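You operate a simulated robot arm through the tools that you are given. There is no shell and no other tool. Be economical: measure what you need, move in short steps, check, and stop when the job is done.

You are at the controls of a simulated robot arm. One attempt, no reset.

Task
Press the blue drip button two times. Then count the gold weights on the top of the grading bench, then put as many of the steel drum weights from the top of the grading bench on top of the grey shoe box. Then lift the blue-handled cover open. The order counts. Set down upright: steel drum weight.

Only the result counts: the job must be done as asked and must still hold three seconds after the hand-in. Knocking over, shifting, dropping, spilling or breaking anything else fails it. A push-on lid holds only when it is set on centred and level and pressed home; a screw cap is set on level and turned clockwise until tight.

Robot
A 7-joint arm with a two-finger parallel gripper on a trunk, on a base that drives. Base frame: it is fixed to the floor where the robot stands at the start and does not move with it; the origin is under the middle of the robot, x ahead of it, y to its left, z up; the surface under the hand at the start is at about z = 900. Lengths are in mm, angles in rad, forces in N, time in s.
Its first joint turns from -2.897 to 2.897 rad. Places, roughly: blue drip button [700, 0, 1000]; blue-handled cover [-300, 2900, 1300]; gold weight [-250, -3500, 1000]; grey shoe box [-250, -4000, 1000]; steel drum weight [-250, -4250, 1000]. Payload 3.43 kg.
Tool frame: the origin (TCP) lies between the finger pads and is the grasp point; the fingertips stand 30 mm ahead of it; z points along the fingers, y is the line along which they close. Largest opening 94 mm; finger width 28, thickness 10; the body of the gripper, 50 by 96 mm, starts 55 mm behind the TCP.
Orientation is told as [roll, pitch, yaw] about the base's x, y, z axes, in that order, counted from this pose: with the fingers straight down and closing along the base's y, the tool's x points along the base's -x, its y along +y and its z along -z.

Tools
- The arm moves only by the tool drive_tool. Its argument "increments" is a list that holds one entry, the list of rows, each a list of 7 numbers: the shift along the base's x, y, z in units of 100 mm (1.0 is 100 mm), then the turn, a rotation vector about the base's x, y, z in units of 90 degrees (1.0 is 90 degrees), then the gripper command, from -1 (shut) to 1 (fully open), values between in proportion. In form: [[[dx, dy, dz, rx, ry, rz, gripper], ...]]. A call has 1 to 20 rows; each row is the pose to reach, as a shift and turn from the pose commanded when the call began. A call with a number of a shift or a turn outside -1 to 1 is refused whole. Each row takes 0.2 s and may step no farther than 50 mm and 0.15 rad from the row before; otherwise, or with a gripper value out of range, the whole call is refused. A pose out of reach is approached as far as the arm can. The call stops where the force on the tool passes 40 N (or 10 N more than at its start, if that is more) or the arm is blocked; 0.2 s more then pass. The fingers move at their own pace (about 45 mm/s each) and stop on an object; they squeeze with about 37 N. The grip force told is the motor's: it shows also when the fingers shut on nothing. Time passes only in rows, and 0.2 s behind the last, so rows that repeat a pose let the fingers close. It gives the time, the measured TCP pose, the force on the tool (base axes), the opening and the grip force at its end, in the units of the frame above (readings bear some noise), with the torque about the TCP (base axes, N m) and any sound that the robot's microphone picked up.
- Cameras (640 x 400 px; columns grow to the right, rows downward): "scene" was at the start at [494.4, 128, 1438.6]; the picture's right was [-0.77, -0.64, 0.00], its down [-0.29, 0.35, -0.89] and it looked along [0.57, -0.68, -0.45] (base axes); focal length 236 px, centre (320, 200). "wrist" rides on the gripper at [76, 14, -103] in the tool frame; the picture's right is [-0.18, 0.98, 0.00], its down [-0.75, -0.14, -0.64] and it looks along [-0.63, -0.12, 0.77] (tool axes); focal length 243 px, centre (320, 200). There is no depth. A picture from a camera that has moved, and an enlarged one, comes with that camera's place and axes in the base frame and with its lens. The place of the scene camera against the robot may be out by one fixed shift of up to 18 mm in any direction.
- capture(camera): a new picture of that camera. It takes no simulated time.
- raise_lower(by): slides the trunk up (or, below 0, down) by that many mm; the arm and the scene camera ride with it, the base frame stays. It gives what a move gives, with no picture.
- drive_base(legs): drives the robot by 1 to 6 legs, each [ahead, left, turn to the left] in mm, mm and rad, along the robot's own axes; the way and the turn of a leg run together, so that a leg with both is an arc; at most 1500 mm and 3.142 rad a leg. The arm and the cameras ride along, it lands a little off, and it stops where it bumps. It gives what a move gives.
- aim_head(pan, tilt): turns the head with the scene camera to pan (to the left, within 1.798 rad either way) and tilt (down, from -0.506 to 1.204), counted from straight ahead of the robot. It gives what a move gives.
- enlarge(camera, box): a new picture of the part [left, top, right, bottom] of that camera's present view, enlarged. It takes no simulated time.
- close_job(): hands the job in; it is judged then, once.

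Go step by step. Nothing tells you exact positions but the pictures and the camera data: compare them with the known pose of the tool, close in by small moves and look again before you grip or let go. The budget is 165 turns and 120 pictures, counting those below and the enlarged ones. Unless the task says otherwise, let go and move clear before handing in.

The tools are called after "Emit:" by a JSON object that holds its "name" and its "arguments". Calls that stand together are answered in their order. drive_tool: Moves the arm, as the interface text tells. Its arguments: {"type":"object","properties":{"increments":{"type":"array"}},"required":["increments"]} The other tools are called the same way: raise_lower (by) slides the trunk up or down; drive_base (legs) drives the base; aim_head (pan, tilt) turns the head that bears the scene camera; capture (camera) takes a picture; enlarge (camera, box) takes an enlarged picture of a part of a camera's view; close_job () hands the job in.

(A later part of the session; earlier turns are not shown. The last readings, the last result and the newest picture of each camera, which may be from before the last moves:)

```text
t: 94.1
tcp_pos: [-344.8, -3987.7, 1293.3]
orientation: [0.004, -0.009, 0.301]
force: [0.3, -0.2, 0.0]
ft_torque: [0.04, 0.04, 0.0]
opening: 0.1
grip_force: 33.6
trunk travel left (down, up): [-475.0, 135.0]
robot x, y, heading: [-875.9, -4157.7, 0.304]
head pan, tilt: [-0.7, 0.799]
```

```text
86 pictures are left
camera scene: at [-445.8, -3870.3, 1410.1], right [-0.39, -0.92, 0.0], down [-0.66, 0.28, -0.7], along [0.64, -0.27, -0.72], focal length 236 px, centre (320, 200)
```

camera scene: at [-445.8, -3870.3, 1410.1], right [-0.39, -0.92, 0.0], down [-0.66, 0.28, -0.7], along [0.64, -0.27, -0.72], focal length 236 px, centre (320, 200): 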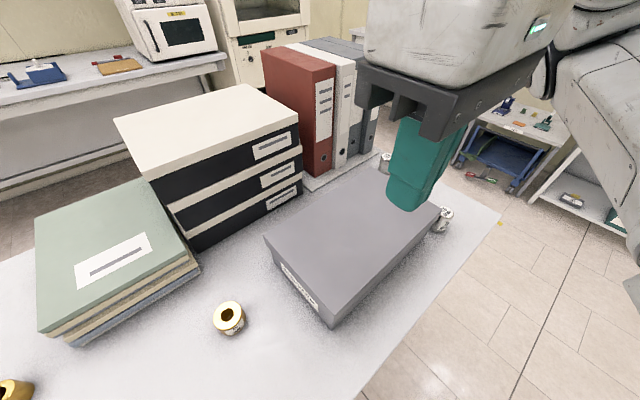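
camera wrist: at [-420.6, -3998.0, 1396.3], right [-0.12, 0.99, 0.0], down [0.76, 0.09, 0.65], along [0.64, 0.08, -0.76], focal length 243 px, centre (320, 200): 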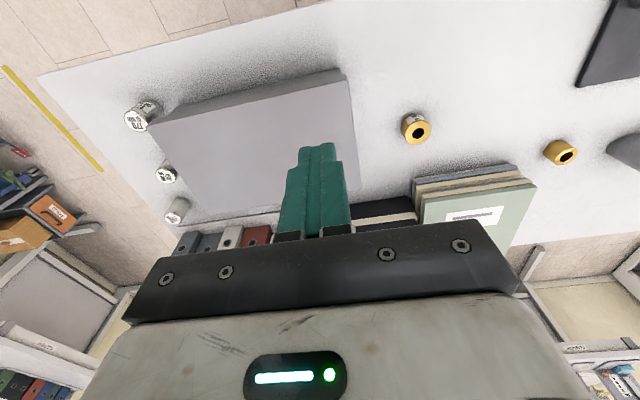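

Emit:
{"name": "aim_head", "arguments": {"pan": 0.8, "tilt": 0.6}}

Emit:
{"name": "enlarge", "arguments": {"camera": "scene", "box": [80, 90, 360, 265]}}

Emit:
{"name": "enlarge", "arguments": {"camera": "wrist", "box": [100, 60, 300, 185]}}

Emit:
{"name": "enlarge", "arguments": {"camera": "wrist", "box": [100, 140, 300, 265]}}

```text
t: 95.7
tcp_pos: [-344.2, -3988.7, 1293.8]
orientation: [0.002, -0.009, 0.303]
force: [0.1, 0.2, 0.0]
ft_torque: [-0.01, 0.02, 0.02]
opening: 0.0
grip_force: 33.0
trunk travel left (down, up): [-475.0, 135.0]
robot x, y, heading: [-878.5, -4159.0, 0.304]
head pan, tilt: [0.799, 0.6]
```

```text
2.29 times, centred on (220, 178) of scene
camera zoom: at [-480.0, -3760.3, 1427.0], right [0.89, -0.45, 0.0], down [-0.26, -0.5, -0.82], along [0.37, 0.74, -0.57], focal length 539 px, centre (549, 251)
```

zoom: 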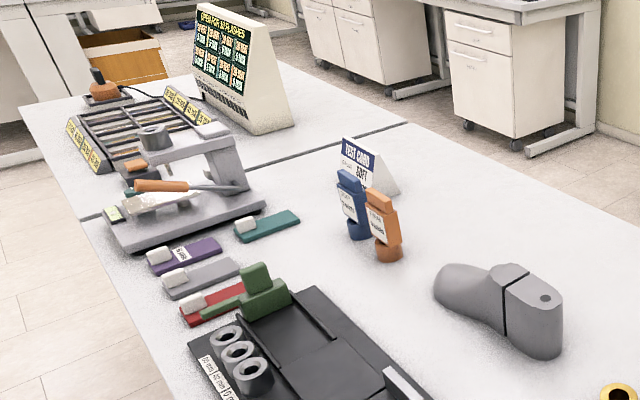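

```text
3.20 times, centred on (200, 122) of wrist
camera zoom: at [-420.6, -3997.9, 1396.3], right [-0.12, 0.99, 0.0], down [0.76, 0.09, 0.65], along [0.64, 0.08, -0.76], focal length 776 px, centre (704, 448)
```

zoom: 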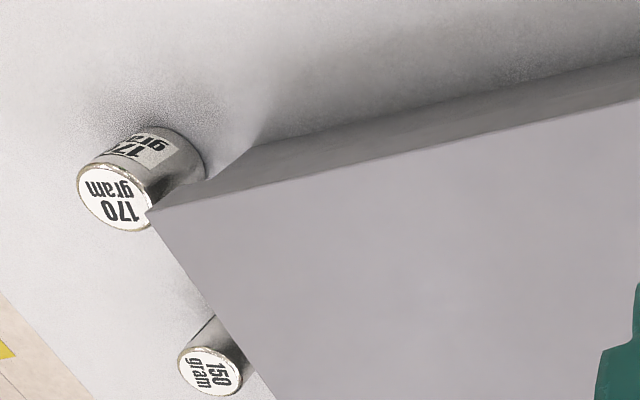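

```text
3.20 times, centred on (200, 202) of wrist
camera zoom: at [-420.6, -3997.9, 1396.3], right [-0.12, 0.99, 0.0], down [0.76, 0.09, 0.65], along [0.64, 0.08, -0.76], focal length 776 px, centre (704, 192)
```

zoom: 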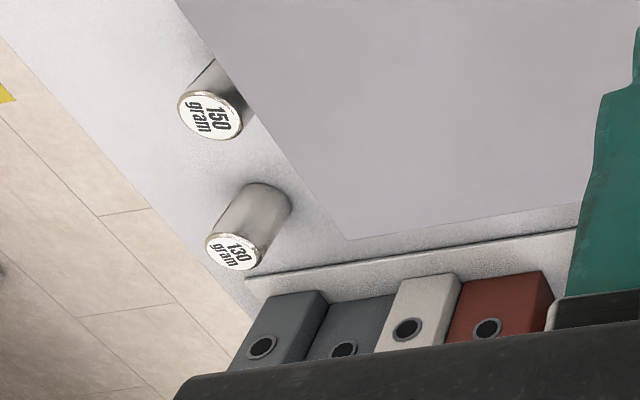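

Gold count is 2, so two steel drums go on the box. I take the 170 g drum (≈[-198,-4317]) and the 150 g drum (≈[-79,-4296]), and move above the first with the gripper open.

Emit:
{"name": "drive_tool", "arguments": {"increments": [[[0.2, -0.4, 0, 0, 0, 0, 1], [0.4, -0.8, 0, 0, 0, 0, 1], [0.5, -1.0, -0.2, 0, 0, 0, 1]]]}}

Emit:
{"name": "drive_tool", "arguments": {"increments": [[[0.2, -0.4, -0.1, 0, 0, 0, 1], [0.4, -0.8, -0.3, 0, 0, 0, 1], [0.5, -1.0, -0.5, 0, 0, 0, 1]]]}}

Emit:
{"name": "drive_tool", "arguments": {"increments": [[[0.2, -0.4, -0.1, 0, 0, 0, 1], [0.4, -0.8, -0.2, 0, 0, 0, 1], [0.46, -1.0, -0.5, 0, 0, 0, 1]]]}}

Emit:
{"name": "capture", "arguments": {"camera": "wrist"}}

```text
t: 96.5
tcp_pos: [-292.4, -4087.9, 1274.0]
orientation: [0.005, -0.008, 0.3]
force: [0.0, -0.5, -0.6]
ft_torque: [0.0, 0.01, -0.01]
opening: 68.4
grip_force: 0.0
trunk travel left (down, up): [-475.0, 135.0]
robot x, y, heading: [-878.4, -4160.3, 0.297]
head pan, tilt: [0.799, 0.6]
```

```text
t: 97.3
tcp_pos: [-246.6, -4187.7, 1224.6]
orientation: [0.002, -0.009, 0.305]
force: [0.8, -0.8, 0.4]
ft_torque: [-0.01, 0.02, 0.03]
opening: 94.2
grip_force: 0.1
trunk travel left (down, up): [-475.0, 135.0]
robot x, y, heading: [-877.4, -4161.5, 0.3]
head pan, tilt: [0.799, 0.6]
```

```text
t: 98.1
tcp_pos: [-198.4, -4288.7, 1174.1]
orientation: [0.002, -0.011, 0.301]
force: [0.1, -0.1, 0.4]
ft_torque: [-0.02, -0.02, -0.02]
opening: 93.7
grip_force: 0.0
trunk travel left (down, up): [-475.0, 135.0]
robot x, y, heading: [-880.7, -4161.3, 0.306]
head pan, tilt: [0.799, 0.6]
```

```text
82 pictures are left
camera wrist: at [-275.6, -4298.7, 1276.1], right [-0.12, 0.99, 0.0], down [0.76, 0.09, 0.65], along [0.64, 0.08, -0.76], focal length 243 px, centre (320, 200)
```

wrist: 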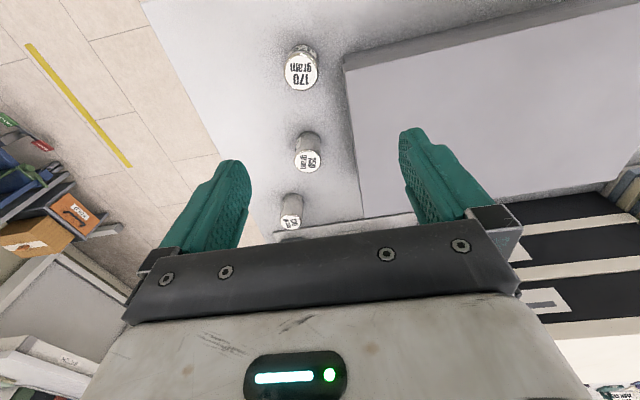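

The drum is about 52 mm from the box edge, so I turn the gripper by 90° to close parallel to that edge.

Emit:
{"name": "drive_tool", "arguments": {"increments": [[[0, 0, 0, 0, 0, 0.09, 1], [0, 0, 0, 0, 0, 0.18, 1], [0, 0, 0, 0, 0, 0.27, 1], [0, 0, 0, 0, 0, 0.36, 1], [0, 0, 0, 0, 0, 0.45, 1], [0, 0, 0, 0, 0, 0.54, 1], [0, 0, 0, 0, 0, 0.63, 1], [0, 0, 0, 0, 0, 0.72, 1], [0, 0, 0, 0, 0, 0.81, 1], [0, 0, 0, 0, 0, 0.9, 1], [-0.04, -0.24, 0, 0, 0, 0.98, 1], [-0.04, -0.24, -0.4, 0, 0, 0.98, 1]]]}}

Emit:
{"name": "capture", "arguments": {"camera": "wrist"}}

```text
t: 100.7
tcp_pos: [-200.0, -4313.5, 1134.4]
orientation: [0.004, -0.008, 1.843]
force: [0.6, 0.6, -0.1]
ft_torque: [-0.02, -0.01, 0.0]
opening: 94.1
grip_force: 0.1
trunk travel left (down, up): [-475.0, 135.0]
robot x, y, heading: [-876.4, -4160.0, 0.303]
head pan, tilt: [0.799, 0.6]
```

```text
81 pictures are left
camera wrist: at [-192.4, -4391.5, 1237.4], right [-1.0, -0.09, 0.0], down [-0.06, 0.76, 0.65], along [-0.06, 0.65, -0.76], focal length 243 px, centre (320, 200)
```

wrist: 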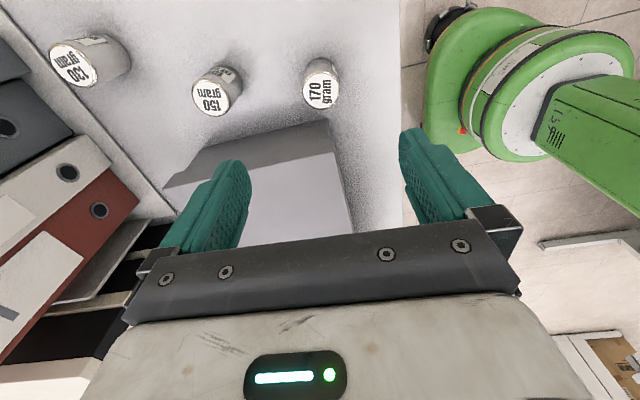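

Emit:
{"name": "drive_tool", "arguments": {"increments": [[[-0.02, 0.05, -0.4, 0, 0, 0, 1], [-0.02, 0.05, -0.8, 0, 0, 0, 1], [-0.02, 0.05, -1.0, 0, 0, 0, 1]]]}}

Emit:
{"name": "drive_tool", "arguments": {"increments": [[[0, 0, -0.2, 0, 0, 0, 1], [0, 0, -0.3, 0, 0, 0, 1]]]}}

Emit:
{"name": "capture", "arguments": {"camera": "wrist"}}

```text
t: 101.5
tcp_pos: [-203.1, -4309.2, 1035.8]
orientation: [0.003, -0.007, 1.842]
force: [-0.7, -0.7, -0.9]
ft_torque: [0.04, -0.02, -0.01]
opening: 94.2
grip_force: 0.1
trunk travel left (down, up): [-475.0, 135.0]
robot x, y, heading: [-876.5, -4163.4, 0.301]
head pan, tilt: [0.799, 0.6]
```

```text
t: 102.1
tcp_pos: [-204.4, -4306.5, 1003.4]
orientation: [0.004, -0.008, 1.842]
force: [0.4, 0.3, -0.5]
ft_torque: [0.0, -0.02, -0.01]
opening: 93.6
grip_force: 0.1
trunk travel left (down, up): [-475.0, 135.0]
robot x, y, heading: [-878.8, -4160.7, 0.304]
head pan, tilt: [0.799, 0.6]
```

```text
80 pictures are left
camera wrist: at [-195.3, -4384.9, 1105.9], right [-1.0, -0.09, 0.0], down [-0.06, 0.76, 0.65], along [-0.06, 0.65, -0.76], focal length 243 px, centre (320, 200)
```

wrist: 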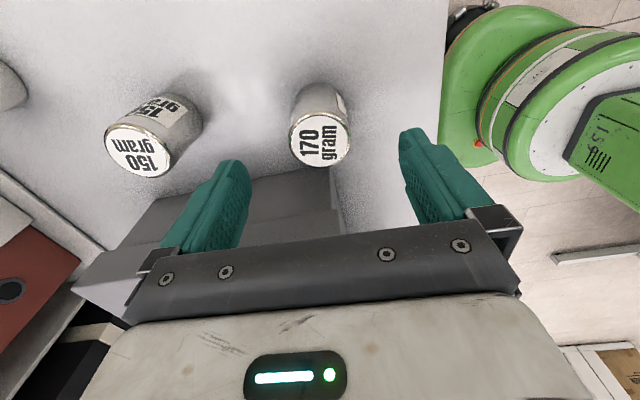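

The drum is centred between the fingers, so I lower and close.

Emit:
{"name": "drive_tool", "arguments": {"increments": [[[0, -0.03, -0.3, 0, 0, 0, 1], [0, -0.03, -0.5, 0, 0, 0, 1], [0, -0.03, -0.56, 0, 0, 0, 1], [0, -0.03, -0.56, 0, 0, 0, -1], [0, -0.03, -0.56, 0, 0, 0, -1], [0, -0.03, -0.56, 0, 0, 0, -1], [0, -0.03, -0.56, 0, 0, 0, -1], [0, -0.03, -0.56, 0, 0, 0, -1]]]}}

Emit:
{"name": "capture", "arguments": {"camera": "wrist"}}

```text
t: 103.9
tcp_pos: [-204.0, -4310.4, 946.5]
orientation: [0.004, -0.009, 1.842]
force: [0.8, 0.6, -0.1]
ft_torque: [0.01, -0.03, 0.0]
opening: 41.0
grip_force: 37.0
trunk travel left (down, up): [-475.0, 135.0]
robot x, y, heading: [-878.4, -4163.6, 0.302]
head pan, tilt: [0.799, 0.6]
```

```text
79 pictures are left
camera wrist: at [-196.6, -4389.1, 1049.3], right [-1.0, -0.09, 0.0], down [-0.06, 0.76, 0.65], along [-0.06, 0.65, -0.76], focal length 243 px, centre (320, 200)
```

wrist: 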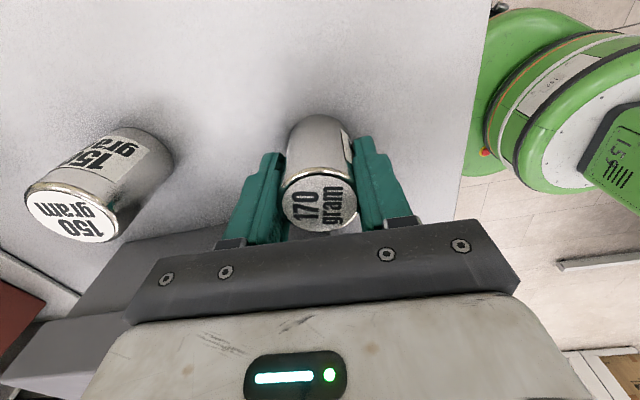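

Gripped at 41 mm. I lift and carry it over the box.

Emit:
{"name": "drive_tool", "arguments": {"increments": [[[0, 0, 0.3, 0, 0, 0, -1], [0, 0, 0.7, 0, 0, 0, -1], [0, 0, 1.0, 0, 0, 0, -1]]]}}

Emit:
{"name": "drive_tool", "arguments": {"increments": [[[0, 0, 0.4, 0, 0, 0, -1], [0, 0, 0.8, 0, 0, 0, -1], [0.0, 0.4, 0.9, 0, 0, 0, -1], [0.0, 0.8, 0.9, 0, 0, 0, -1], [0.0, 1.0, 0.9, 0, 0, 0, -1]]]}}

Emit:
{"name": "aim_head", "arguments": {"pan": -0.5, "tilt": 0.8}}

Emit:
{"name": "capture", "arguments": {"camera": "scene"}}

Emit:
{"name": "capture", "arguments": {"camera": "wrist"}}

```text
t: 104.7
tcp_pos: [-202.4, -4308.4, 1047.6]
orientation: [0.003, -0.01, 1.842]
force: [0.3, -0.5, -2.0]
ft_torque: [-0.01, 0.01, 0.0]
opening: 40.8
grip_force: 37.5
trunk travel left (down, up): [-475.0, 135.0]
robot x, y, heading: [-879.6, -4159.7, 0.302]
head pan, tilt: [0.799, 0.6]
```

```text
t: 105.9
tcp_pos: [-204.3, -4210.4, 1138.0]
orientation: [0.003, -0.009, 1.842]
force: [0.0, -0.3, -1.7]
ft_torque: [0.0, -0.02, -0.01]
opening: 40.8
grip_force: 37.0
trunk travel left (down, up): [-475.0, 135.0]
robot x, y, heading: [-877.5, -4160.5, 0.294]
head pan, tilt: [0.799, 0.6]
```

```text
t: 107.4
tcp_pos: [-202.9, -4211.5, 1137.7]
orientation: [0.004, -0.01, 1.841]
force: [-0.2, 0.6, -1.0]
ft_torque: [0.05, 0.02, -0.01]
opening: 40.9
grip_force: 36.8
trunk travel left (down, up): [-475.0, 135.0]
robot x, y, heading: [-880.0, -4163.3, 0.306]
head pan, tilt: [-0.499, 0.799]
```

```text
78 pictures are left
camera scene: at [-441.0, -3854.9, 1410.1], right [-0.2, -0.98, 0.0], down [-0.7, 0.14, -0.7], along [0.68, -0.14, -0.72], focal length 236 px, centre (320, 200)
```

scene: 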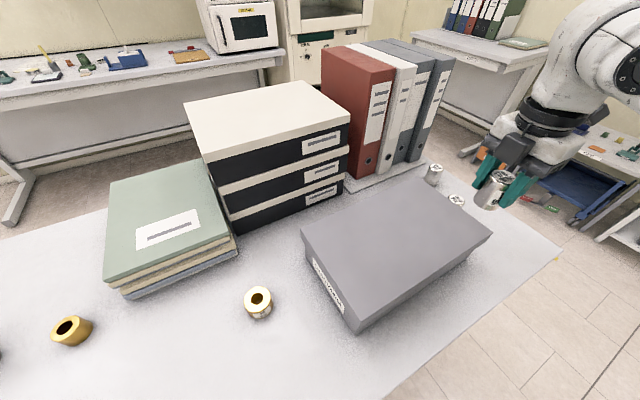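

```text
77 pictures are left
camera wrist: at [-195.3, -4289.7, 1239.5], right [-1.0, -0.09, 0.0], down [-0.06, 0.76, 0.65], along [-0.06, 0.65, -0.76], focal length 243 px, centre (320, 200)
```

wrist: 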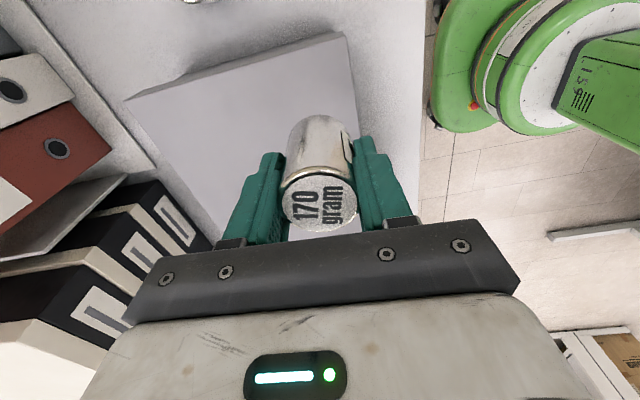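

I put the box centre at about [-190,-4065]. I carry the first drum to the far third of the lid.

Emit:
{"name": "drive_tool", "arguments": {"increments": [[[0, 0.4, 0, 0, 0, 0, -1], [0, 0.8, 0, 0, 0, 0, -1], [0, 1.0, 0, 0, 0, 0, -1]]]}}

Emit:
{"name": "drive_tool", "arguments": {"increments": [[[0, 0.4, 0, 0, 0, 0, -1], [-0.05, 0.8, 0, 0, 0, 0, -1], [-0.05, 1.0, -0.2, 0, 0, 0, -1], [-0.05, 1.0, -0.4, 0, 0, 0, -1]]]}}

Emit:
{"name": "capture", "arguments": {"camera": "scene"}}

Emit:
{"name": "capture", "arguments": {"camera": "wrist"}}

```text
t: 108.2
tcp_pos: [-203.0, -4110.4, 1138.6]
orientation: [0.003, -0.009, 1.84]
force: [0.1, -0.6, -1.5]
ft_torque: [0.01, 0.02, 0.01]
opening: 41.0
grip_force: 37.1
trunk travel left (down, up): [-475.0, 135.0]
robot x, y, heading: [-878.0, -4160.7, 0.301]
head pan, tilt: [-0.499, 0.799]
```

```text
t: 109.2
tcp_pos: [-208.3, -4008.1, 1098.9]
orientation: [0.003, -0.009, 1.842]
force: [-0.1, -0.4, -2.0]
ft_torque: [-0.01, -0.03, 0.03]
opening: 41.0
grip_force: 37.0
trunk travel left (down, up): [-475.0, 135.0]
robot x, y, heading: [-877.6, -4163.5, 0.299]
head pan, tilt: [-0.499, 0.799]
```

```text
76 pictures are left
camera scene: at [-441.0, -3854.8, 1410.1], right [-0.2, -0.98, 0.0], down [-0.7, 0.14, -0.7], along [0.68, -0.14, -0.72], focal length 236 px, centre (320, 200)
```

scene: 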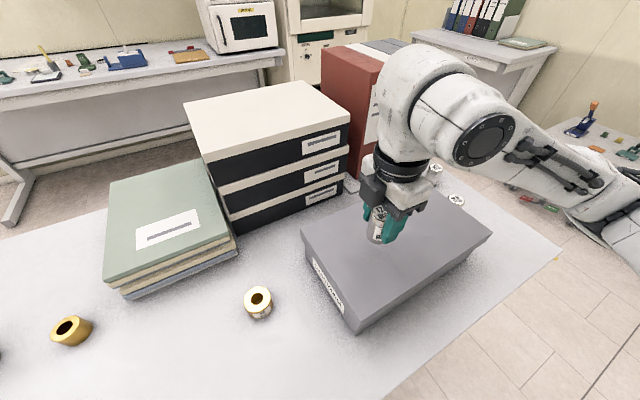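

```text
75 pictures are left
camera wrist: at [-200.5, -4086.8, 1201.5], right [-1.0, -0.09, 0.0], down [-0.06, 0.76, 0.65], along [-0.06, 0.65, -0.76], focal length 243 px, centre (320, 200)
```

wrist: 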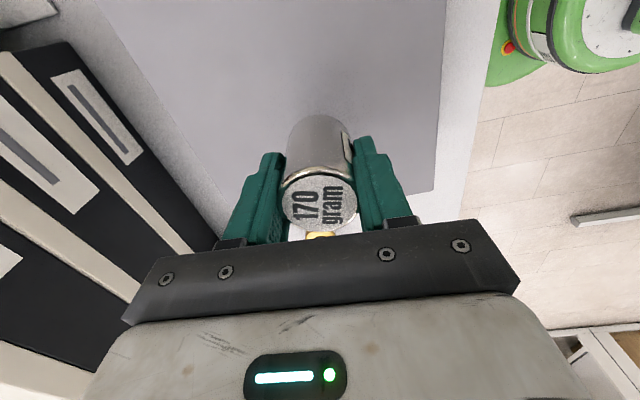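

It is well over the lid, so I lower it gently until contact.

Emit:
{"name": "drive_tool", "arguments": {"increments": [[[0, 0, -0.15, 0, 0, 0, -1], [0, 0, -0.25, 0, 0, 0, -1], [0, 0, -0.28, 0, 0, 0, -1]]]}}

Emit:
{"name": "enlarge", "arguments": {"camera": "scene", "box": [300, 160, 460, 260]}}

```text
t: 110.0
tcp_pos: [-208.5, -4009.7, 1069.9]
orientation: [0.004, -0.01, 1.842]
force: [-0.1, -0.5, -1.3]
ft_torque: [-0.03, 0.0, 0.04]
opening: 40.9
grip_force: 36.5
trunk travel left (down, up): [-475.0, 135.0]
robot x, y, heading: [-878.7, -4158.4, 0.299]
head pan, tilt: [-0.499, 0.799]
```

```text
4.00 times, centred on (380, 210) of scene
camera zoom: at [-441.0, -3854.9, 1410.1], right [-0.2, -0.98, 0.0], down [-0.7, 0.14, -0.7], along [0.68, -0.14, -0.72], focal length 944 px, centre (80, 160)
```

zoom: 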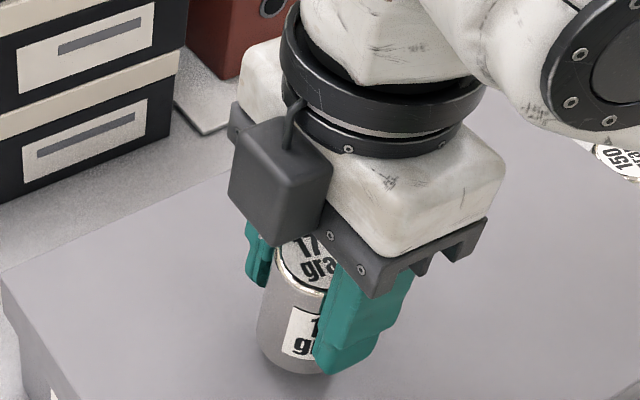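

Emit:
{"name": "drive_tool", "arguments": {"increments": [[[0, 0, -0.03, 0, 0, 0, -1], [0, 0, -0.05, 0, 0, 0, -1], [0, 0, -0.06, 0, 0, 0, -1]]]}}

Emit:
{"name": "drive_tool", "arguments": {"increments": [[[0, 0, -0.01, 0, 0, 0, -1], [0, 0, -0.02, 0, 0, 0, -1], [0, 0, -0.03, 0, 0, 0, -1]]]}}

```text
t: 110.8
tcp_pos: [-207.7, -4010.9, 1063.8]
orientation: [0.003, -0.01, 1.84]
force: [-0.3, -0.1, -1.9]
ft_torque: [-0.01, 0.02, -0.02]
opening: 40.8
grip_force: 36.7
trunk travel left (down, up): [-475.0, 135.0]
robot x, y, heading: [-877.5, -4160.8, 0.302]
head pan, tilt: [-0.499, 0.799]
```

```text
t: 111.6
tcp_pos: [-209.2, -4009.4, 1061.5]
orientation: [0.003, -0.008, 1.841]
force: [-0.5, -0.8, -1.4]
ft_torque: [0.03, 0.0, 0.01]
opening: 40.8
grip_force: 37.1
trunk travel left (down, up): [-475.0, 135.0]
robot x, y, heading: [-877.2, -4157.1, 0.3]
head pan, tilt: [-0.499, 0.799]
```

Emit:
{"name": "drive_tool", "arguments": {"increments": [[[0, 0, -0.01, 0, 0, 0, -1], [0, 0, -0.02, 0, 0, 0, -1], [0, 0, -0.03, 0, 0, 0, -1], [0, 0, -0.04, 0, 0, 0, -1]]]}}

Emit:
{"name": "enlarge", "arguments": {"camera": "scene", "box": [340, 200, 420, 250]}}

```text
t: 112.6
tcp_pos: [-207.5, -4011.0, 1055.7]
orientation: [0.003, -0.009, 1.842]
force: [-0.5, 0.8, -2.1]
ft_torque: [-0.01, -0.01, 0.01]
opening: 40.8
grip_force: 37.3
trunk travel left (down, up): [-475.0, 135.0]
robot x, y, heading: [-877.3, -4160.1, 0.301]
head pan, tilt: [-0.499, 0.799]
```

```text
8.00 times, centred on (380, 225) of scene
camera zoom: at [-441.0, -3854.9, 1410.1], right [-0.2, -0.98, 0.0], down [-0.7, 0.14, -0.7], along [0.68, -0.14, -0.72], focal length 1887 px, centre (-160, 0)
```

zoom: 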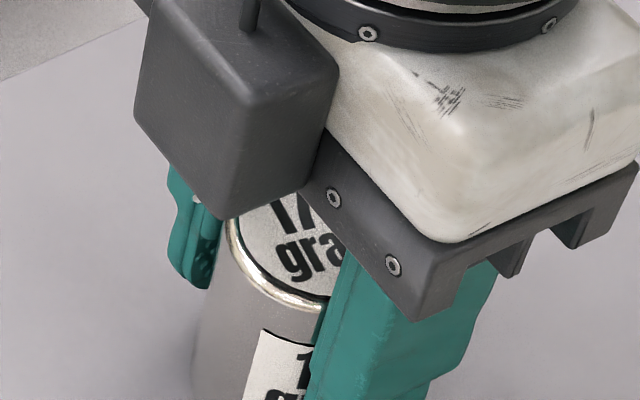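

No contact yet, so I continue down in small steps.

Emit:
{"name": "drive_tool", "arguments": {"increments": [[[0, 0, -0.01, 0, 0, 0, -1], [0, 0, -0.02, 0, 0, 0, -1], [0, 0, -0.03, 0, 0, 0, -1]]]}}

Emit:
{"name": "drive_tool", "arguments": {"increments": [[[0, 0, -0.01, 0, 0, 0, -1], [0, 0, -0.02, 0, 0, 0, -1], [0, 0, -0.03, 0, 0, 0, -1]]]}}

Emit:
{"name": "enlarge", "arguments": {"camera": "scene", "box": [340, 215, 420, 265]}}

```text
t: 113.4
tcp_pos: [-208.3, -4010.5, 1056.3]
orientation: [-0.003, -0.008, 1.842]
force: [5.0, -4.0, 31.5]
ft_torque: [-0.09, -0.07, 0.0]
opening: 41.1
grip_force: 36.7
trunk travel left (down, up): [-475.0, 135.0]
robot x, y, heading: [-878.3, -4157.6, 0.296]
head pan, tilt: [-0.499, 0.799]
```

```text
t: 114.2
tcp_pos: [-208.8, -4009.6, 1052.5]
orientation: [0.001, -0.008, 1.842]
force: [-0.9, -4.1, 30.9]
ft_torque: [0.04, -0.07, -0.02]
opening: 40.8
grip_force: 37.4
trunk travel left (down, up): [-475.0, 135.0]
robot x, y, heading: [-879.2, -4160.3, 0.302]
head pan, tilt: [-0.499, 0.799]
```

```text
8.00 times, centred on (380, 240) of scene
camera zoom: at [-442.0, -3855.3, 1410.6], right [-0.2, -0.98, 0.0], down [-0.7, 0.14, -0.7], along [0.68, -0.14, -0.72], focal length 1887 px, centre (-160, -120)
```

zoom: 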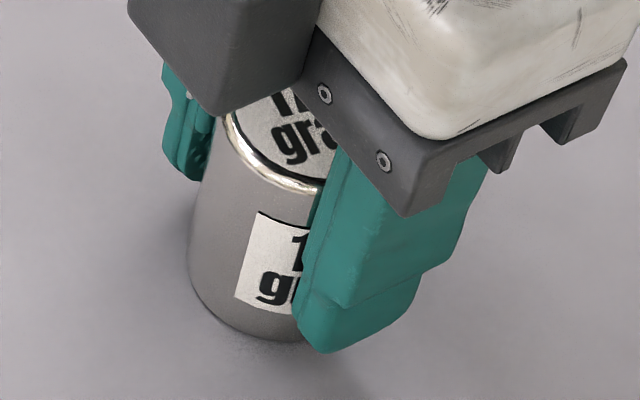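

The drum stands on the lid. I relieve the pressure and open.

Emit:
{"name": "drive_tool", "arguments": {"increments": [[[0, 0, 0.02, 0, 0, 0, -1], [0, 0, 0.025, 0, 0, 0, -1]]]}}

Emit:
{"name": "drive_tool", "arguments": {"increments": [[[0, 0, 0, 0, 0, 0, 0.0], [0, 0, 0, 0, 0, 0, 1], [0, 0, 0, 0, 0, 0, 1], [0, 0, 0, 0, 0, 0, 1], [0, 0, 0.3, 0, 0, 0, 1], [0, 0, 0.7, 0, 0, 0, 1], [0, 0, 1.0, 0, 0, 0, 1]]]}}

Emit:
{"name": "capture", "arguments": {"camera": "wrist"}}

Emit:
{"name": "enlarge", "arguments": {"camera": "scene", "box": [280, 150, 520, 300]}}

```text
t: 114.8
tcp_pos: [-209.6, -4009.2, 1052.8]
orientation: [0.008, -0.01, 1.843]
force: [-0.2, 0.6, -2.2]
ft_torque: [-0.01, 0.01, -0.04]
opening: 41.0
grip_force: 37.2
trunk travel left (down, up): [-475.0, 135.0]
robot x, y, heading: [-878.3, -4160.8, 0.304]
head pan, tilt: [-0.499, 0.799]
```

```text
t: 116.4
tcp_pos: [-209.8, -4009.3, 1156.0]
orientation: [0.004, -0.007, 1.843]
force: [0.4, -0.1, 0.1]
ft_torque: [-0.03, 0.03, 0.04]
opening: 93.8
grip_force: 0.2
trunk travel left (down, up): [-475.0, 135.0]
robot x, y, heading: [-878.9, -4160.9, 0.304]
head pan, tilt: [-0.499, 0.799]
```

```text
71 pictures are left
camera wrist: at [-201.1, -4087.2, 1257.1], right [-1.0, -0.09, 0.01], down [-0.06, 0.76, 0.65], along [-0.06, 0.65, -0.76], focal length 243 px, centre (320, 200)
```

wrist: 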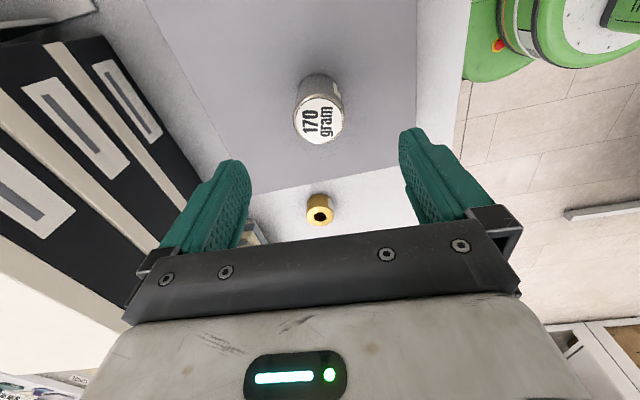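

```text
2.67 times, centred on (400, 225) of scene
camera zoom: at [-441.0, -3854.9, 1410.0], right [-0.2, -0.98, 0.0], down [-0.7, 0.14, -0.7], along [0.68, -0.14, -0.72], focal length 629 px, centre (107, 133)
```

zoom: 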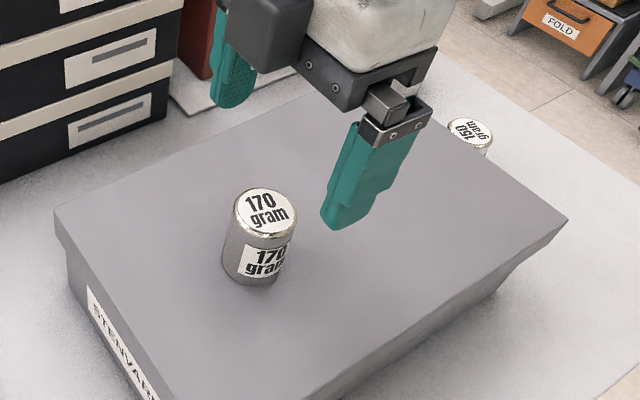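

The first drum stands upright. Next is the 150 g drum at about [-80,-4294].

Emit:
{"name": "drive_tool", "arguments": {"increments": [[[0.2, -0.4, 0, 0, 0, 0, 1], [0.4, -0.8, 0, 0, 0, 0, 1], [0.43, -0.95, 0, 0, 0, 0, 1]]]}}

Emit:
{"name": "drive_tool", "arguments": {"increments": [[[0.2, -0.4, 0, 0, 0, 0, 1], [0.4, -0.8, 0, 0, 0, 0, 1], [0.43, -0.95, 0, 0, 0, 0, 1]]]}}

Emit:
{"name": "drive_tool", "arguments": {"increments": [[[0.2, -0.4, 0, 0, 0, 0, 1], [0.4, -0.8, 0, 0, 0, 0, 1], [0.43, -0.95, -0.3, 0, 0, 0, 1]]]}}

Emit:
{"name": "capture", "arguments": {"camera": "wrist"}}

```text
t: 117.2
tcp_pos: [-163.8, -4103.5, 1153.7]
orientation: [0.003, -0.008, 1.842]
force: [-0.5, 1.0, 0.1]
ft_torque: [-0.01, 0.02, 0.0]
opening: 93.8
grip_force: 0.0
trunk travel left (down, up): [-475.0, 135.0]
robot x, y, heading: [-881.1, -4160.3, 0.299]
head pan, tilt: [-0.499, 0.799]
```

```text
t: 118.0
tcp_pos: [-121.7, -4201.2, 1154.8]
orientation: [0.002, -0.009, 1.841]
force: [-0.3, -0.9, 0.0]
ft_torque: [-0.01, -0.01, -0.02]
opening: 94.0
grip_force: 0.1
trunk travel left (down, up): [-475.0, 135.0]
robot x, y, heading: [-876.3, -4163.2, 0.302]
head pan, tilt: [-0.499, 0.799]
```

```text
t: 118.8
tcp_pos: [-78.4, -4295.4, 1124.6]
orientation: [0.003, -0.009, 1.84]
force: [0.8, 1.0, -0.3]
ft_torque: [0.01, 0.0, 0.0]
opening: 94.1
grip_force: 0.2
trunk travel left (down, up): [-475.0, 135.0]
robot x, y, heading: [-875.4, -4159.1, 0.305]
head pan, tilt: [-0.499, 0.799]
```

```text
69 pictures are left
camera wrist: at [-71.2, -4374.2, 1227.1], right [-1.0, -0.09, 0.01], down [-0.06, 0.76, 0.65], along [-0.06, 0.65, -0.76], focal length 243 px, centre (320, 200)
```

wrist: 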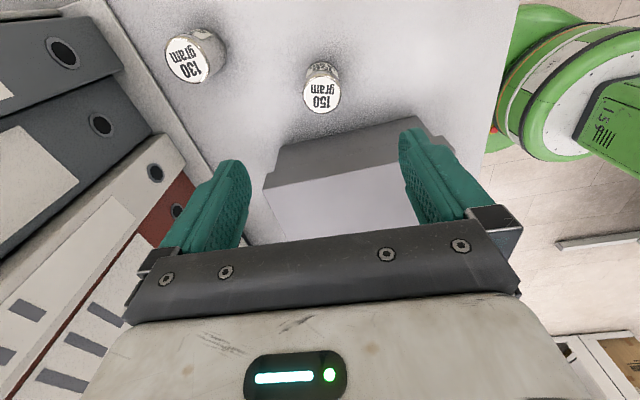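

Emit:
{"name": "drive_tool", "arguments": {"increments": [[[-0.02, 0.05, -0.4, 0, 0, 0, 1], [-0.02, 0.05, -0.8, 0, 0, 0, 1], [-0.02, 0.05, -1.0, 0, 0, 0, 1]]]}}

Emit:
{"name": "drive_tool", "arguments": {"increments": [[[0, 0, -0.2, 0, 0, 0, 1]]]}}

Emit:
{"name": "capture", "arguments": {"camera": "wrist"}}

```text
t: 119.6
tcp_pos: [-81.0, -4289.9, 1023.3]
orientation: [0.004, -0.007, 1.842]
force: [0.2, -0.4, 0.6]
ft_torque: [0.01, 0.0, 0.03]
opening: 93.9
grip_force: 0.0
trunk travel left (down, up): [-475.0, 135.0]
robot x, y, heading: [-878.2, -4160.4, 0.303]
head pan, tilt: [-0.499, 0.799]
```

```text
t: 120.0
tcp_pos: [-80.7, -4289.6, 1003.8]
orientation: [0.005, -0.008, 1.841]
force: [-0.5, -0.6, 0.1]
ft_torque: [0.03, -0.03, 0.0]
opening: 93.9
grip_force: 0.0
trunk travel left (down, up): [-475.0, 135.0]
robot x, y, heading: [-879.6, -4158.5, 0.306]
head pan, tilt: [-0.499, 0.799]
```

```text
68 pictures are left
camera wrist: at [-72.6, -4367.8, 1106.5], right [-1.0, -0.09, 0.0], down [-0.06, 0.76, 0.65], along [-0.06, 0.65, -0.76], focal length 243 px, centre (320, 200)
```

wrist: 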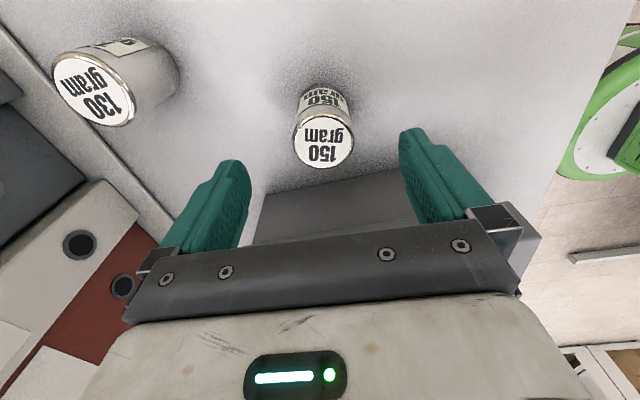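

Emit:
{"name": "drive_tool", "arguments": {"increments": [[[0, -0.02, -0.3, 0, 0, 0, 1], [0, -0.02, -0.5, 0, 0, 0, 1], [0, -0.02, -0.56, 0, 0, 0, 1], [0, -0.02, -0.56, 0, 0, 0, -1], [0, -0.02, -0.56, 0, 0, 0, -1], [0, -0.02, -0.56, 0, 0, 0, -1], [0, -0.02, -0.56, 0, 0, 0, -1], [0, -0.02, -0.56, 0, 0, 0, -1]]]}}

Emit:
{"name": "drive_tool", "arguments": {"increments": [[[0, 0, 0.3, 0, 0, 0, -1], [0, 0, 0.7, 0, 0, 0, -1], [0, 0, 1.0, 0, 0, 0, -1]]]}}

Emit:
{"name": "capture", "arguments": {"camera": "wrist"}}

```text
t: 121.8
tcp_pos: [-82.4, -4292.6, 945.7]
orientation: [0.005, -0.008, 1.84]
force: [-0.5, -0.1, 0.2]
ft_torque: [-0.01, 0.03, -0.01]
opening: 41.0
grip_force: 36.9
trunk travel left (down, up): [-475.0, 135.0]
robot x, y, heading: [-878.8, -4161.2, 0.301]
head pan, tilt: [-0.499, 0.799]
```

```text
t: 122.6
tcp_pos: [-82.4, -4290.6, 1051.7]
orientation: [0.002, -0.009, 1.84]
force: [-0.1, 0.0, -2.0]
ft_torque: [0.03, 0.0, 0.01]
opening: 40.6
grip_force: 37.1
trunk travel left (down, up): [-475.0, 135.0]
robot x, y, heading: [-878.6, -4160.4, 0.3]
head pan, tilt: [-0.499, 0.799]
```

```text
67 pictures are left
camera wrist: at [-74.3, -4368.1, 1153.3], right [-1.0, -0.09, 0.01], down [-0.06, 0.76, 0.65], along [-0.06, 0.65, -0.76], focal length 243 px, centre (320, 200)
```

wrist: 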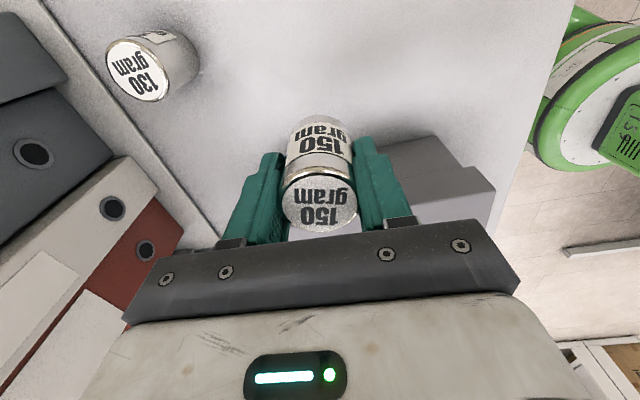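

The second drum is lifted. I carry it to about [-170,-4128] on the lid.

Emit:
{"name": "drive_tool", "arguments": {"increments": [[[0, 0, 0.4, 0, 0, 0, -1], [0, 0, 0.7, 0, 0, 0, -1], [-0.2, 0.4, 0.7, 0, 0, 0, -1], [-0.4, 0.8, 0.7, 0, 0, 0, -1]]]}}

Emit:
{"name": "drive_tool", "arguments": {"increments": [[[-0.2, 0.4, 0, 0, 0, 0, -1], [-0.4, 0.7, -0.1, 0, 0, 0, -1], [-0.48, 0.83, -0.3, 0, 0, 0, -1], [-0.48, 0.83, -0.5, 0, 0, 0, -1]]]}}

Emit:
{"name": "capture", "arguments": {"camera": "wrist"}}

Emit:
{"name": "enlarge", "arguments": {"camera": "scene", "box": [280, 150, 520, 300]}}

```text
t: 123.6
tcp_pos: [-122.6, -4212.2, 1119.7]
orientation: [0.003, -0.009, 1.841]
force: [0.3, 0.0, -1.7]
ft_torque: [0.03, 0.01, 0.01]
opening: 40.6
grip_force: 37.2
trunk travel left (down, up): [-475.0, 135.0]
robot x, y, heading: [-878.8, -4160.1, 0.296]
head pan, tilt: [-0.499, 0.799]
```

```text
t: 124.6
tcp_pos: [-168.2, -4130.4, 1067.5]
orientation: [0.004, -0.008, 1.841]
force: [1.4, 0.5, -0.7]
ft_torque: [-0.01, 0.04, 0.01]
opening: 40.7
grip_force: 37.5
trunk travel left (down, up): [-475.0, 135.0]
robot x, y, heading: [-880.2, -4156.3, 0.297]
head pan, tilt: [-0.499, 0.799]
```

```text
66 pictures are left
camera wrist: at [-161.0, -4208.1, 1169.5], right [-1.0, -0.08, 0.0], down [-0.06, 0.76, 0.65], along [-0.06, 0.65, -0.76], focal length 243 px, centre (320, 200)
```

wrist: 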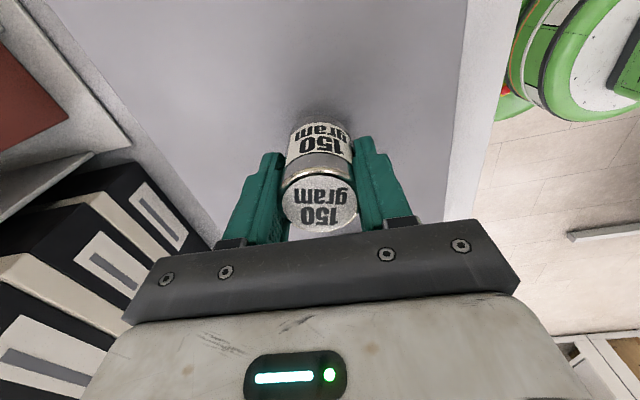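

```text
2.67 times, centred on (400, 225) of scene
camera zoom: at [-441.0, -3854.9, 1410.2], right [-0.2, -0.98, 0.0], down [-0.7, 0.14, -0.7], along [0.68, -0.14, -0.72], focal length 629 px, centre (107, 133)
```

zoom: 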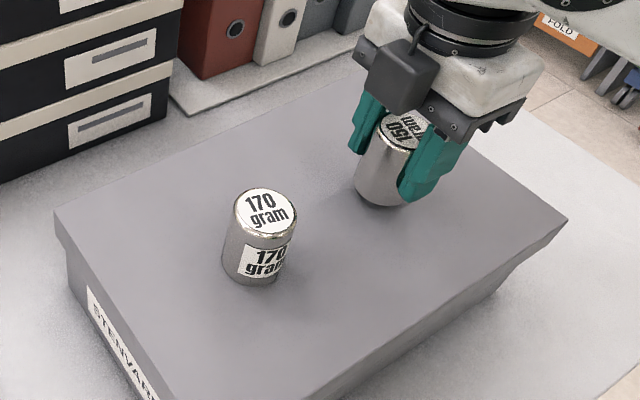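

Emit:
{"name": "drive_tool", "arguments": {"increments": [[[0, 0, -0.05, 0, 0, 0, -1], [0, 0, -0.08, 0, 0, 0, -1], [0, 0, -0.09, 0, 0, 0, -1], [0, 0, -0.1, 0, 0, 0, -1], [0, 0, -0.11, 0, 0, 0, -1]]]}}

Emit:
{"name": "drive_tool", "arguments": {"increments": [[[0, 0, -0.01, 0, 0, 0, -1], [0, 0, -0.02, 0, 0, 0, -1]]]}}

```text
t: 125.8
tcp_pos: [-169.4, -4129.5, 1057.2]
orientation: [0.003, -0.008, 1.841]
force: [-0.1, -1.2, -1.5]
ft_torque: [-0.01, 0.01, 0.0]
opening: 40.9
grip_force: 37.2
trunk travel left (down, up): [-475.0, 135.0]
robot x, y, heading: [-878.0, -4158.3, 0.307]
head pan, tilt: [-0.499, 0.799]
```

```text
t: 126.4
tcp_pos: [-169.3, -4131.1, 1056.4]
orientation: [0.002, -0.008, 1.841]
force: [-2.8, 0.0, 9.6]
ft_torque: [0.07, 0.08, 0.0]
opening: 40.8
grip_force: 37.0
trunk travel left (down, up): [-475.0, 135.0]
robot x, y, heading: [-877.3, -4157.8, 0.298]
head pan, tilt: [-0.499, 0.799]
```

Contact is made at about 10 N. I release and rise.

Emit:
{"name": "drive_tool", "arguments": {"increments": [[[0, 0, 0.005, 0, 0, 0, 0.0], [0, 0, 0.005, 0, 0, 0, 1], [0, 0, 0.005, 0, 0, 0, 1], [0, 0, 0.005, 0, 0, 0, 1], [0, 0, 0.3, 0, 0, 0, 1], [0, 0, 0.7, 0, 0, 0, 1], [0, 0, 1.0, 0, 0, 0, 1]]]}}

Emit:
{"name": "drive_tool", "arguments": {"increments": [[[0, 0, 0.4, 0, 0, 0, 1], [0, 0, 0.8, 0, 0, 0, 1], [0, 0, 1.0, 0, 0, 0, 1]]]}}

Emit:
{"name": "capture", "arguments": {"camera": "scene"}}

```text
t: 128.0
tcp_pos: [-171.3, -4128.5, 1154.4]
orientation: [0.004, -0.01, 1.842]
force: [0.3, -0.7, 0.2]
ft_torque: [0.01, -0.01, -0.04]
opening: 93.8
grip_force: 0.0
trunk travel left (down, up): [-475.0, 135.0]
robot x, y, heading: [-879.8, -4156.3, 0.298]
head pan, tilt: [-0.499, 0.799]
```

```text
t: 128.8
tcp_pos: [-168.2, -4127.7, 1254.9]
orientation: [0.004, -0.011, 1.841]
force: [0.4, 0.1, 0.1]
ft_torque: [0.01, 0.02, -0.02]
opening: 93.8
grip_force: 0.0
trunk travel left (down, up): [-475.0, 135.0]
robot x, y, heading: [-873.9, -4158.9, 0.301]
head pan, tilt: [-0.499, 0.799]
```

```text
64 pictures are left
camera scene: at [-441.0, -3854.9, 1410.1], right [-0.2, -0.98, 0.0], down [-0.7, 0.14, -0.7], along [0.68, -0.14, -0.72], focal length 236 px, centre (320, 200)
```

scene: 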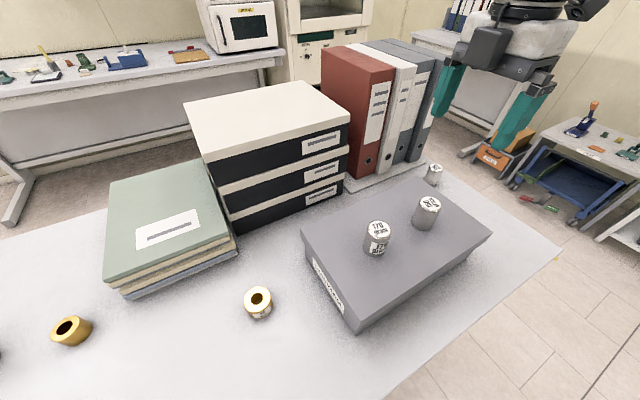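

Both drums are upright on the box. I turn the gripper back and retract the arm.

Emit:
{"name": "drive_tool", "arguments": {"increments": [[[-0.1, 0.08, 0.04, 0, 0, -0.09, 0], [-0.2, 0.16, 0.08, 0, 0, -0.18, 0], [-0.3, 0.24, 0.12, 0, 0, -0.27, -1], [-0.4, 0.32, 0.16, 0, 0, -0.36, -1], [-0.5, 0.4, 0.2, 0, 0, -0.45, -1], [-0.6, 0.48, 0.24, 0, 0, -0.54, -1], [-0.7, 0.56, 0.28, 0, 0, -0.63, -1], [-0.8, 0.64, 0.32, 0, 0, -0.72, -1], [-0.9, 0.72, 0.36, 0, 0, -0.81, -1], [-0.95, 0.8, 0.4, 0, 0, -0.9, -1], [-1.0, 0.85, 0.4, 0, 0, -0.98, -1]]]}}

Emit:
{"name": "drive_tool", "arguments": {"increments": [[[-0.3, 0.3, 0, 0, 0, 0, -1], [-0.6, 0.55, 0, 0, 0, 0, -1]]]}}

Emit:
{"name": "drive_base", "arguments": {"legs": [[0, 0, -1.57], [-1400, 0, 0], [-950, 0, 0], [-650, 250, 0]]}}

```text
t: 131.2
tcp_pos: [-267.9, -4043.7, 1294.1]
orientation: [0.003, -0.008, 0.297]
force: [0.0, 0.2, 0.4]
ft_torque: [-0.02, -0.02, 0.02]
opening: 0.0
grip_force: 33.1
trunk travel left (down, up): [-475.0, 135.0]
robot x, y, heading: [-880.4, -4158.6, 0.304]
head pan, tilt: [-0.499, 0.799]
```

```text
t: 131.8
tcp_pos: [-332.2, -3991.8, 1295.1]
orientation: [0.005, -0.008, 0.3]
force: [0.5, -0.5, -0.6]
ft_torque: [0.01, 0.01, -0.01]
opening: 0.0
grip_force: 32.7
trunk travel left (down, up): [-475.0, 135.0]
robot x, y, heading: [-876.4, -4158.3, 0.299]
head pan, tilt: [-0.499, 0.799]
```

```text
t: 150.6
tcp_pos: [-1295.4, -1757.0, 1294.0]
orientation: [0.003, -0.009, -1.302]
force: [0.0, 0.3, -0.3]
ft_torque: [0.01, 0.0, 0.01]
opening: 0.0
grip_force: 32.7
trunk travel left (down, up): [-475.0, 135.0]
robot x, y, heading: [-1449.1, -1206.8, -1.302]
head pan, tilt: [-0.499, 0.799]
```

I turn around to look toward the cover at about [-300, 2900].

Emit:
{"name": "drive_base", "arguments": {"legs": [[0, 0, 2.6]]}}

Emit:
{"name": "aim_head", "arguments": {"pan": 0.0, "tilt": 0.15}}

Emit:
{"name": "capture", "arguments": {"camera": "scene"}}

```text
t: 157.0
tcp_pos: [-1259.9, -661.4, 1294.8]
orientation: [0.004, -0.007, 1.242]
force: [0.8, -0.8, 0.3]
ft_torque: [0.0, -0.02, 0.01]
opening: 0.2
grip_force: 32.6
trunk travel left (down, up): [-475.0, 135.0]
robot x, y, heading: [-1445.2, -1200.2, 1.241]
head pan, tilt: [-0.499, 0.799]
```

```text
t: 158.0
tcp_pos: [-1260.6, -661.0, 1294.7]
orientation: [0.004, -0.009, 1.242]
force: [0.2, 0.3, -0.2]
ft_torque: [0.02, -0.01, 0.06]
opening: 0.0
grip_force: 33.1
trunk travel left (down, up): [-475.0, 135.0]
robot x, y, heading: [-1443.9, -1205.7, 1.24]
head pan, tilt: [0.0, 0.15]
```

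```text
63 pictures are left
camera scene: at [-1463.9, -631.5, 1468.4], right [0.95, -0.32, 0.0], down [-0.05, -0.14, -0.99], along [0.32, 0.94, -0.15], focal length 236 px, centre (320, 200)
```

scene: 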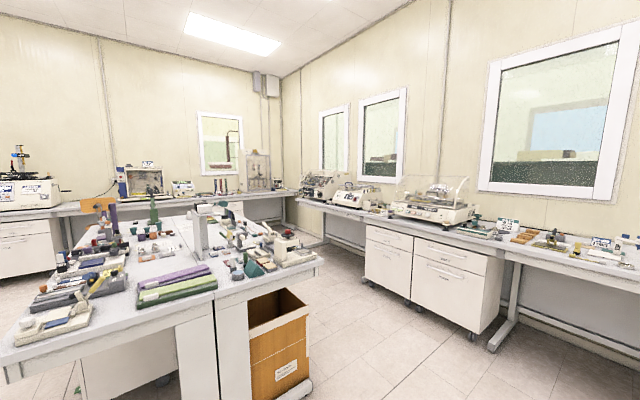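

Emit:
{"name": "enlarge", "arguments": {"camera": "scene", "box": [270, 140, 430, 240]}}

```text
4.00 times, centred on (350, 190) of scene
camera zoom: at [-1463.9, -631.5, 1468.4], right [0.95, -0.32, 0.0], down [-0.05, -0.14, -0.99], along [0.32, 0.94, -0.15], focal length 944 px, centre (200, 240)
```

zoom: 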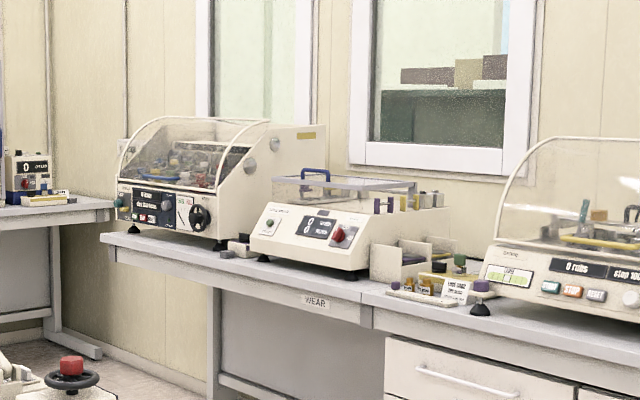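

The target is one of the machines on the wall bench. I drive into that aisle for a closer look.

Emit:
{"name": "drive_base", "arguments": {"legs": [[1033, -221, 0], [971, -58, 0], [0, 0, 0.63], [1000, 0, 0]]}}

Emit:
{"name": "aim_head", "arguments": {"pan": -0.6, "tilt": 0.2}}

Emit:
{"name": "capture", "arguments": {"camera": "scene"}}

```text
t: 174.7
tcp_pos: [-923.1, 2087.4, 1295.5]
orientation: [0.004, -0.01, 1.88]
force: [0.0, -0.1, 0.3]
ft_torque: [-0.02, 0.01, -0.02]
opening: 0.1
grip_force: 33.0
trunk travel left (down, up): [-475.0, 135.0]
robot x, y, heading: [-749.5, 1542.0, 1.879]
head pan, tilt: [0.0, 0.15]
```

```text
t: 175.7
tcp_pos: [-923.6, 2086.8, 1295.8]
orientation: [0.003, -0.008, 1.879]
force: [0.9, -0.1, -0.3]
ft_torque: [0.02, 0.0, 0.03]
opening: 0.0
grip_force: 32.4
trunk travel left (down, up): [-475.0, 135.0]
robot x, y, heading: [-751.4, 1542.7, 1.883]
head pan, tilt: [-0.6, 0.201]
```

```text
61 pictures are left
camera scene: at [-1050.0, 1995.4, 1463.8], right [0.96, -0.29, 0.0], down [-0.06, -0.19, -0.98], along [0.28, 0.94, -0.2], focal length 236 px, centre (320, 200)
```

scene: 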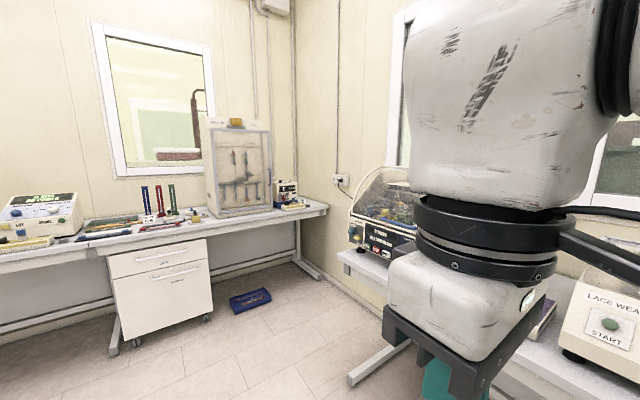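

The arm blocks the view, so I raise the trunk for clearance and turn to face the wall bench.

Emit:
{"name": "raise_lower", "arguments": {"by": 130}}

Emit:
{"name": "drive_base", "arguments": {"legs": [[0, 150, 0], [0, 0, -1.2]]}}

Emit:
{"name": "aim_head", "arguments": {"pan": 0.2, "tilt": 0.5}}

Emit:
{"name": "capture", "arguments": {"camera": "scene"}}

```text
t: 177.2
tcp_pos: [-922.8, 2087.7, 1424.8]
orientation: [0.004, -0.007, 1.879]
force: [0.2, -0.1, 0.6]
ft_torque: [-0.01, 0.0, -0.01]
opening: 0.0
grip_force: 33.5
trunk travel left (down, up): [-605.0, 5.0]
robot x, y, heading: [-749.1, 1537.2, 1.876]
head pan, tilt: [-0.6, 0.201]
```

```text
t: 181.6
tcp_pos: [-443.4, 1847.4, 1424.4]
orientation: [0.005, -0.009, 0.665]
force: [-0.1, -0.4, -0.4]
ft_torque: [0.0, 0.0, -0.01]
opening: 0.0
grip_force: 32.8
trunk travel left (down, up): [-605.0, 5.0]
robot x, y, heading: [-898.2, 1493.0, 0.659]
head pan, tilt: [-0.6, 0.201]
```

```text
t: 182.8
tcp_pos: [-444.3, 1847.6, 1425.0]
orientation: [0.004, -0.009, 0.664]
force: [-0.1, -1.1, 0.4]
ft_torque: [0.0, -0.03, 0.01]
opening: 0.0
grip_force: 33.5
trunk travel left (down, up): [-605.0, 5.0]
robot x, y, heading: [-897.3, 1496.1, 0.666]
head pan, tilt: [0.201, 0.499]
```

```text
60 pictures are left
camera scene: at [-614.6, 1993.1, 1566.1], right [0.76, -0.65, 0.0], down [-0.31, -0.36, -0.88], along [0.57, 0.67, -0.48], focal length 236 px, centre (320, 200)
```

scene: 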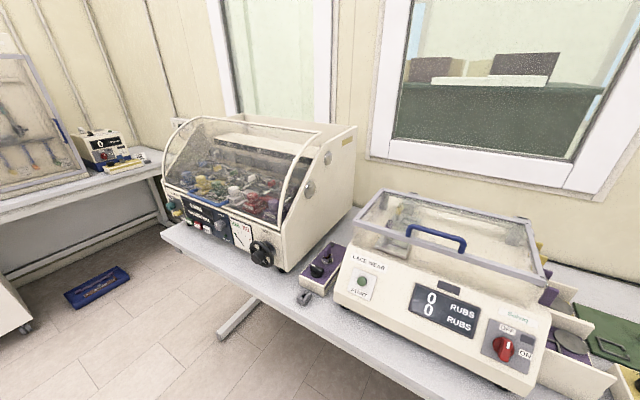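

Two covers are candidates. The LACE WEAR frame has a blue handle, and the dome machine sits nearer the given place. I zoom in.

Emit:
{"name": "enlarge", "arguments": {"camera": "scene", "box": [150, 95, 374, 235]}}

Emit:
{"name": "enlarge", "arguments": {"camera": "scene", "box": [320, 170, 560, 320]}}

Emit:
{"name": "enlarge", "arguments": {"camera": "scene", "box": [0, 40, 160, 140]}}

```text
2.86 times, centred on (262, 165) of scene
camera zoom: at [-614.6, 1993.1, 1566.1], right [0.76, -0.65, 0.0], down [-0.31, -0.36, -0.88], along [0.57, 0.67, -0.48], focal length 674 px, centre (486, 300)
```

zoom: 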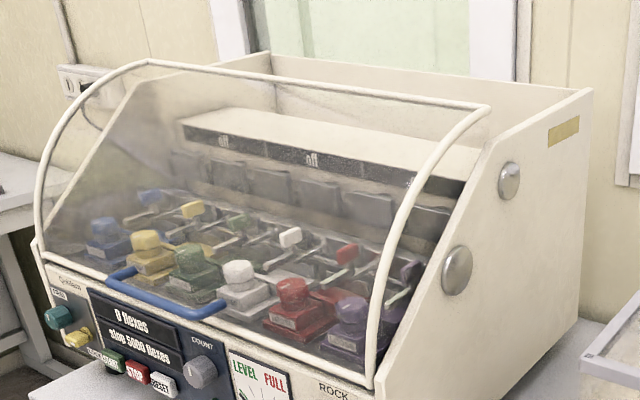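

```text
2.67 times, centred on (440, 245) of scene
camera zoom: at [-614.6, 1993.1, 1566.1], right [0.76, -0.65, 0.0], down [-0.31, -0.36, -0.88], along [0.57, 0.67, -0.48], focal length 629 px, centre (0, 80)
```

zoom: 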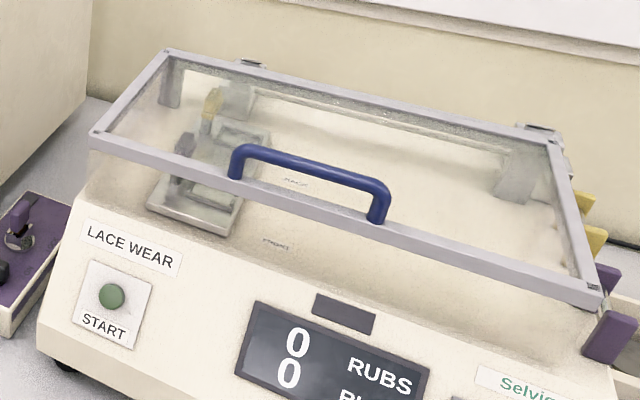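

```text
4.00 times, centred on (80, 90) of scene
camera zoom: at [-614.6, 1993.1, 1566.1], right [0.76, -0.65, 0.0], down [-0.31, -0.36, -0.88], along [0.57, 0.67, -0.48], focal length 944 px, centre (1280, 640)
```

zoom: 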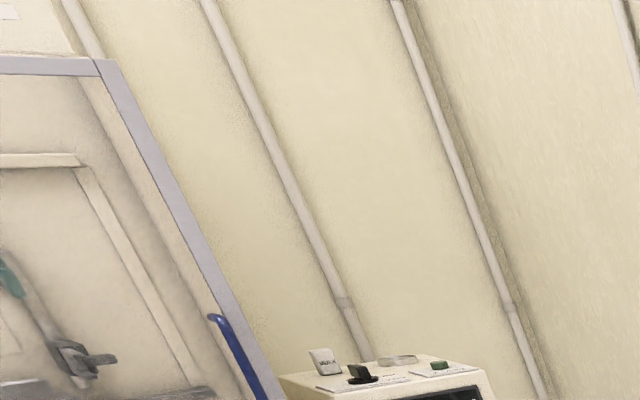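

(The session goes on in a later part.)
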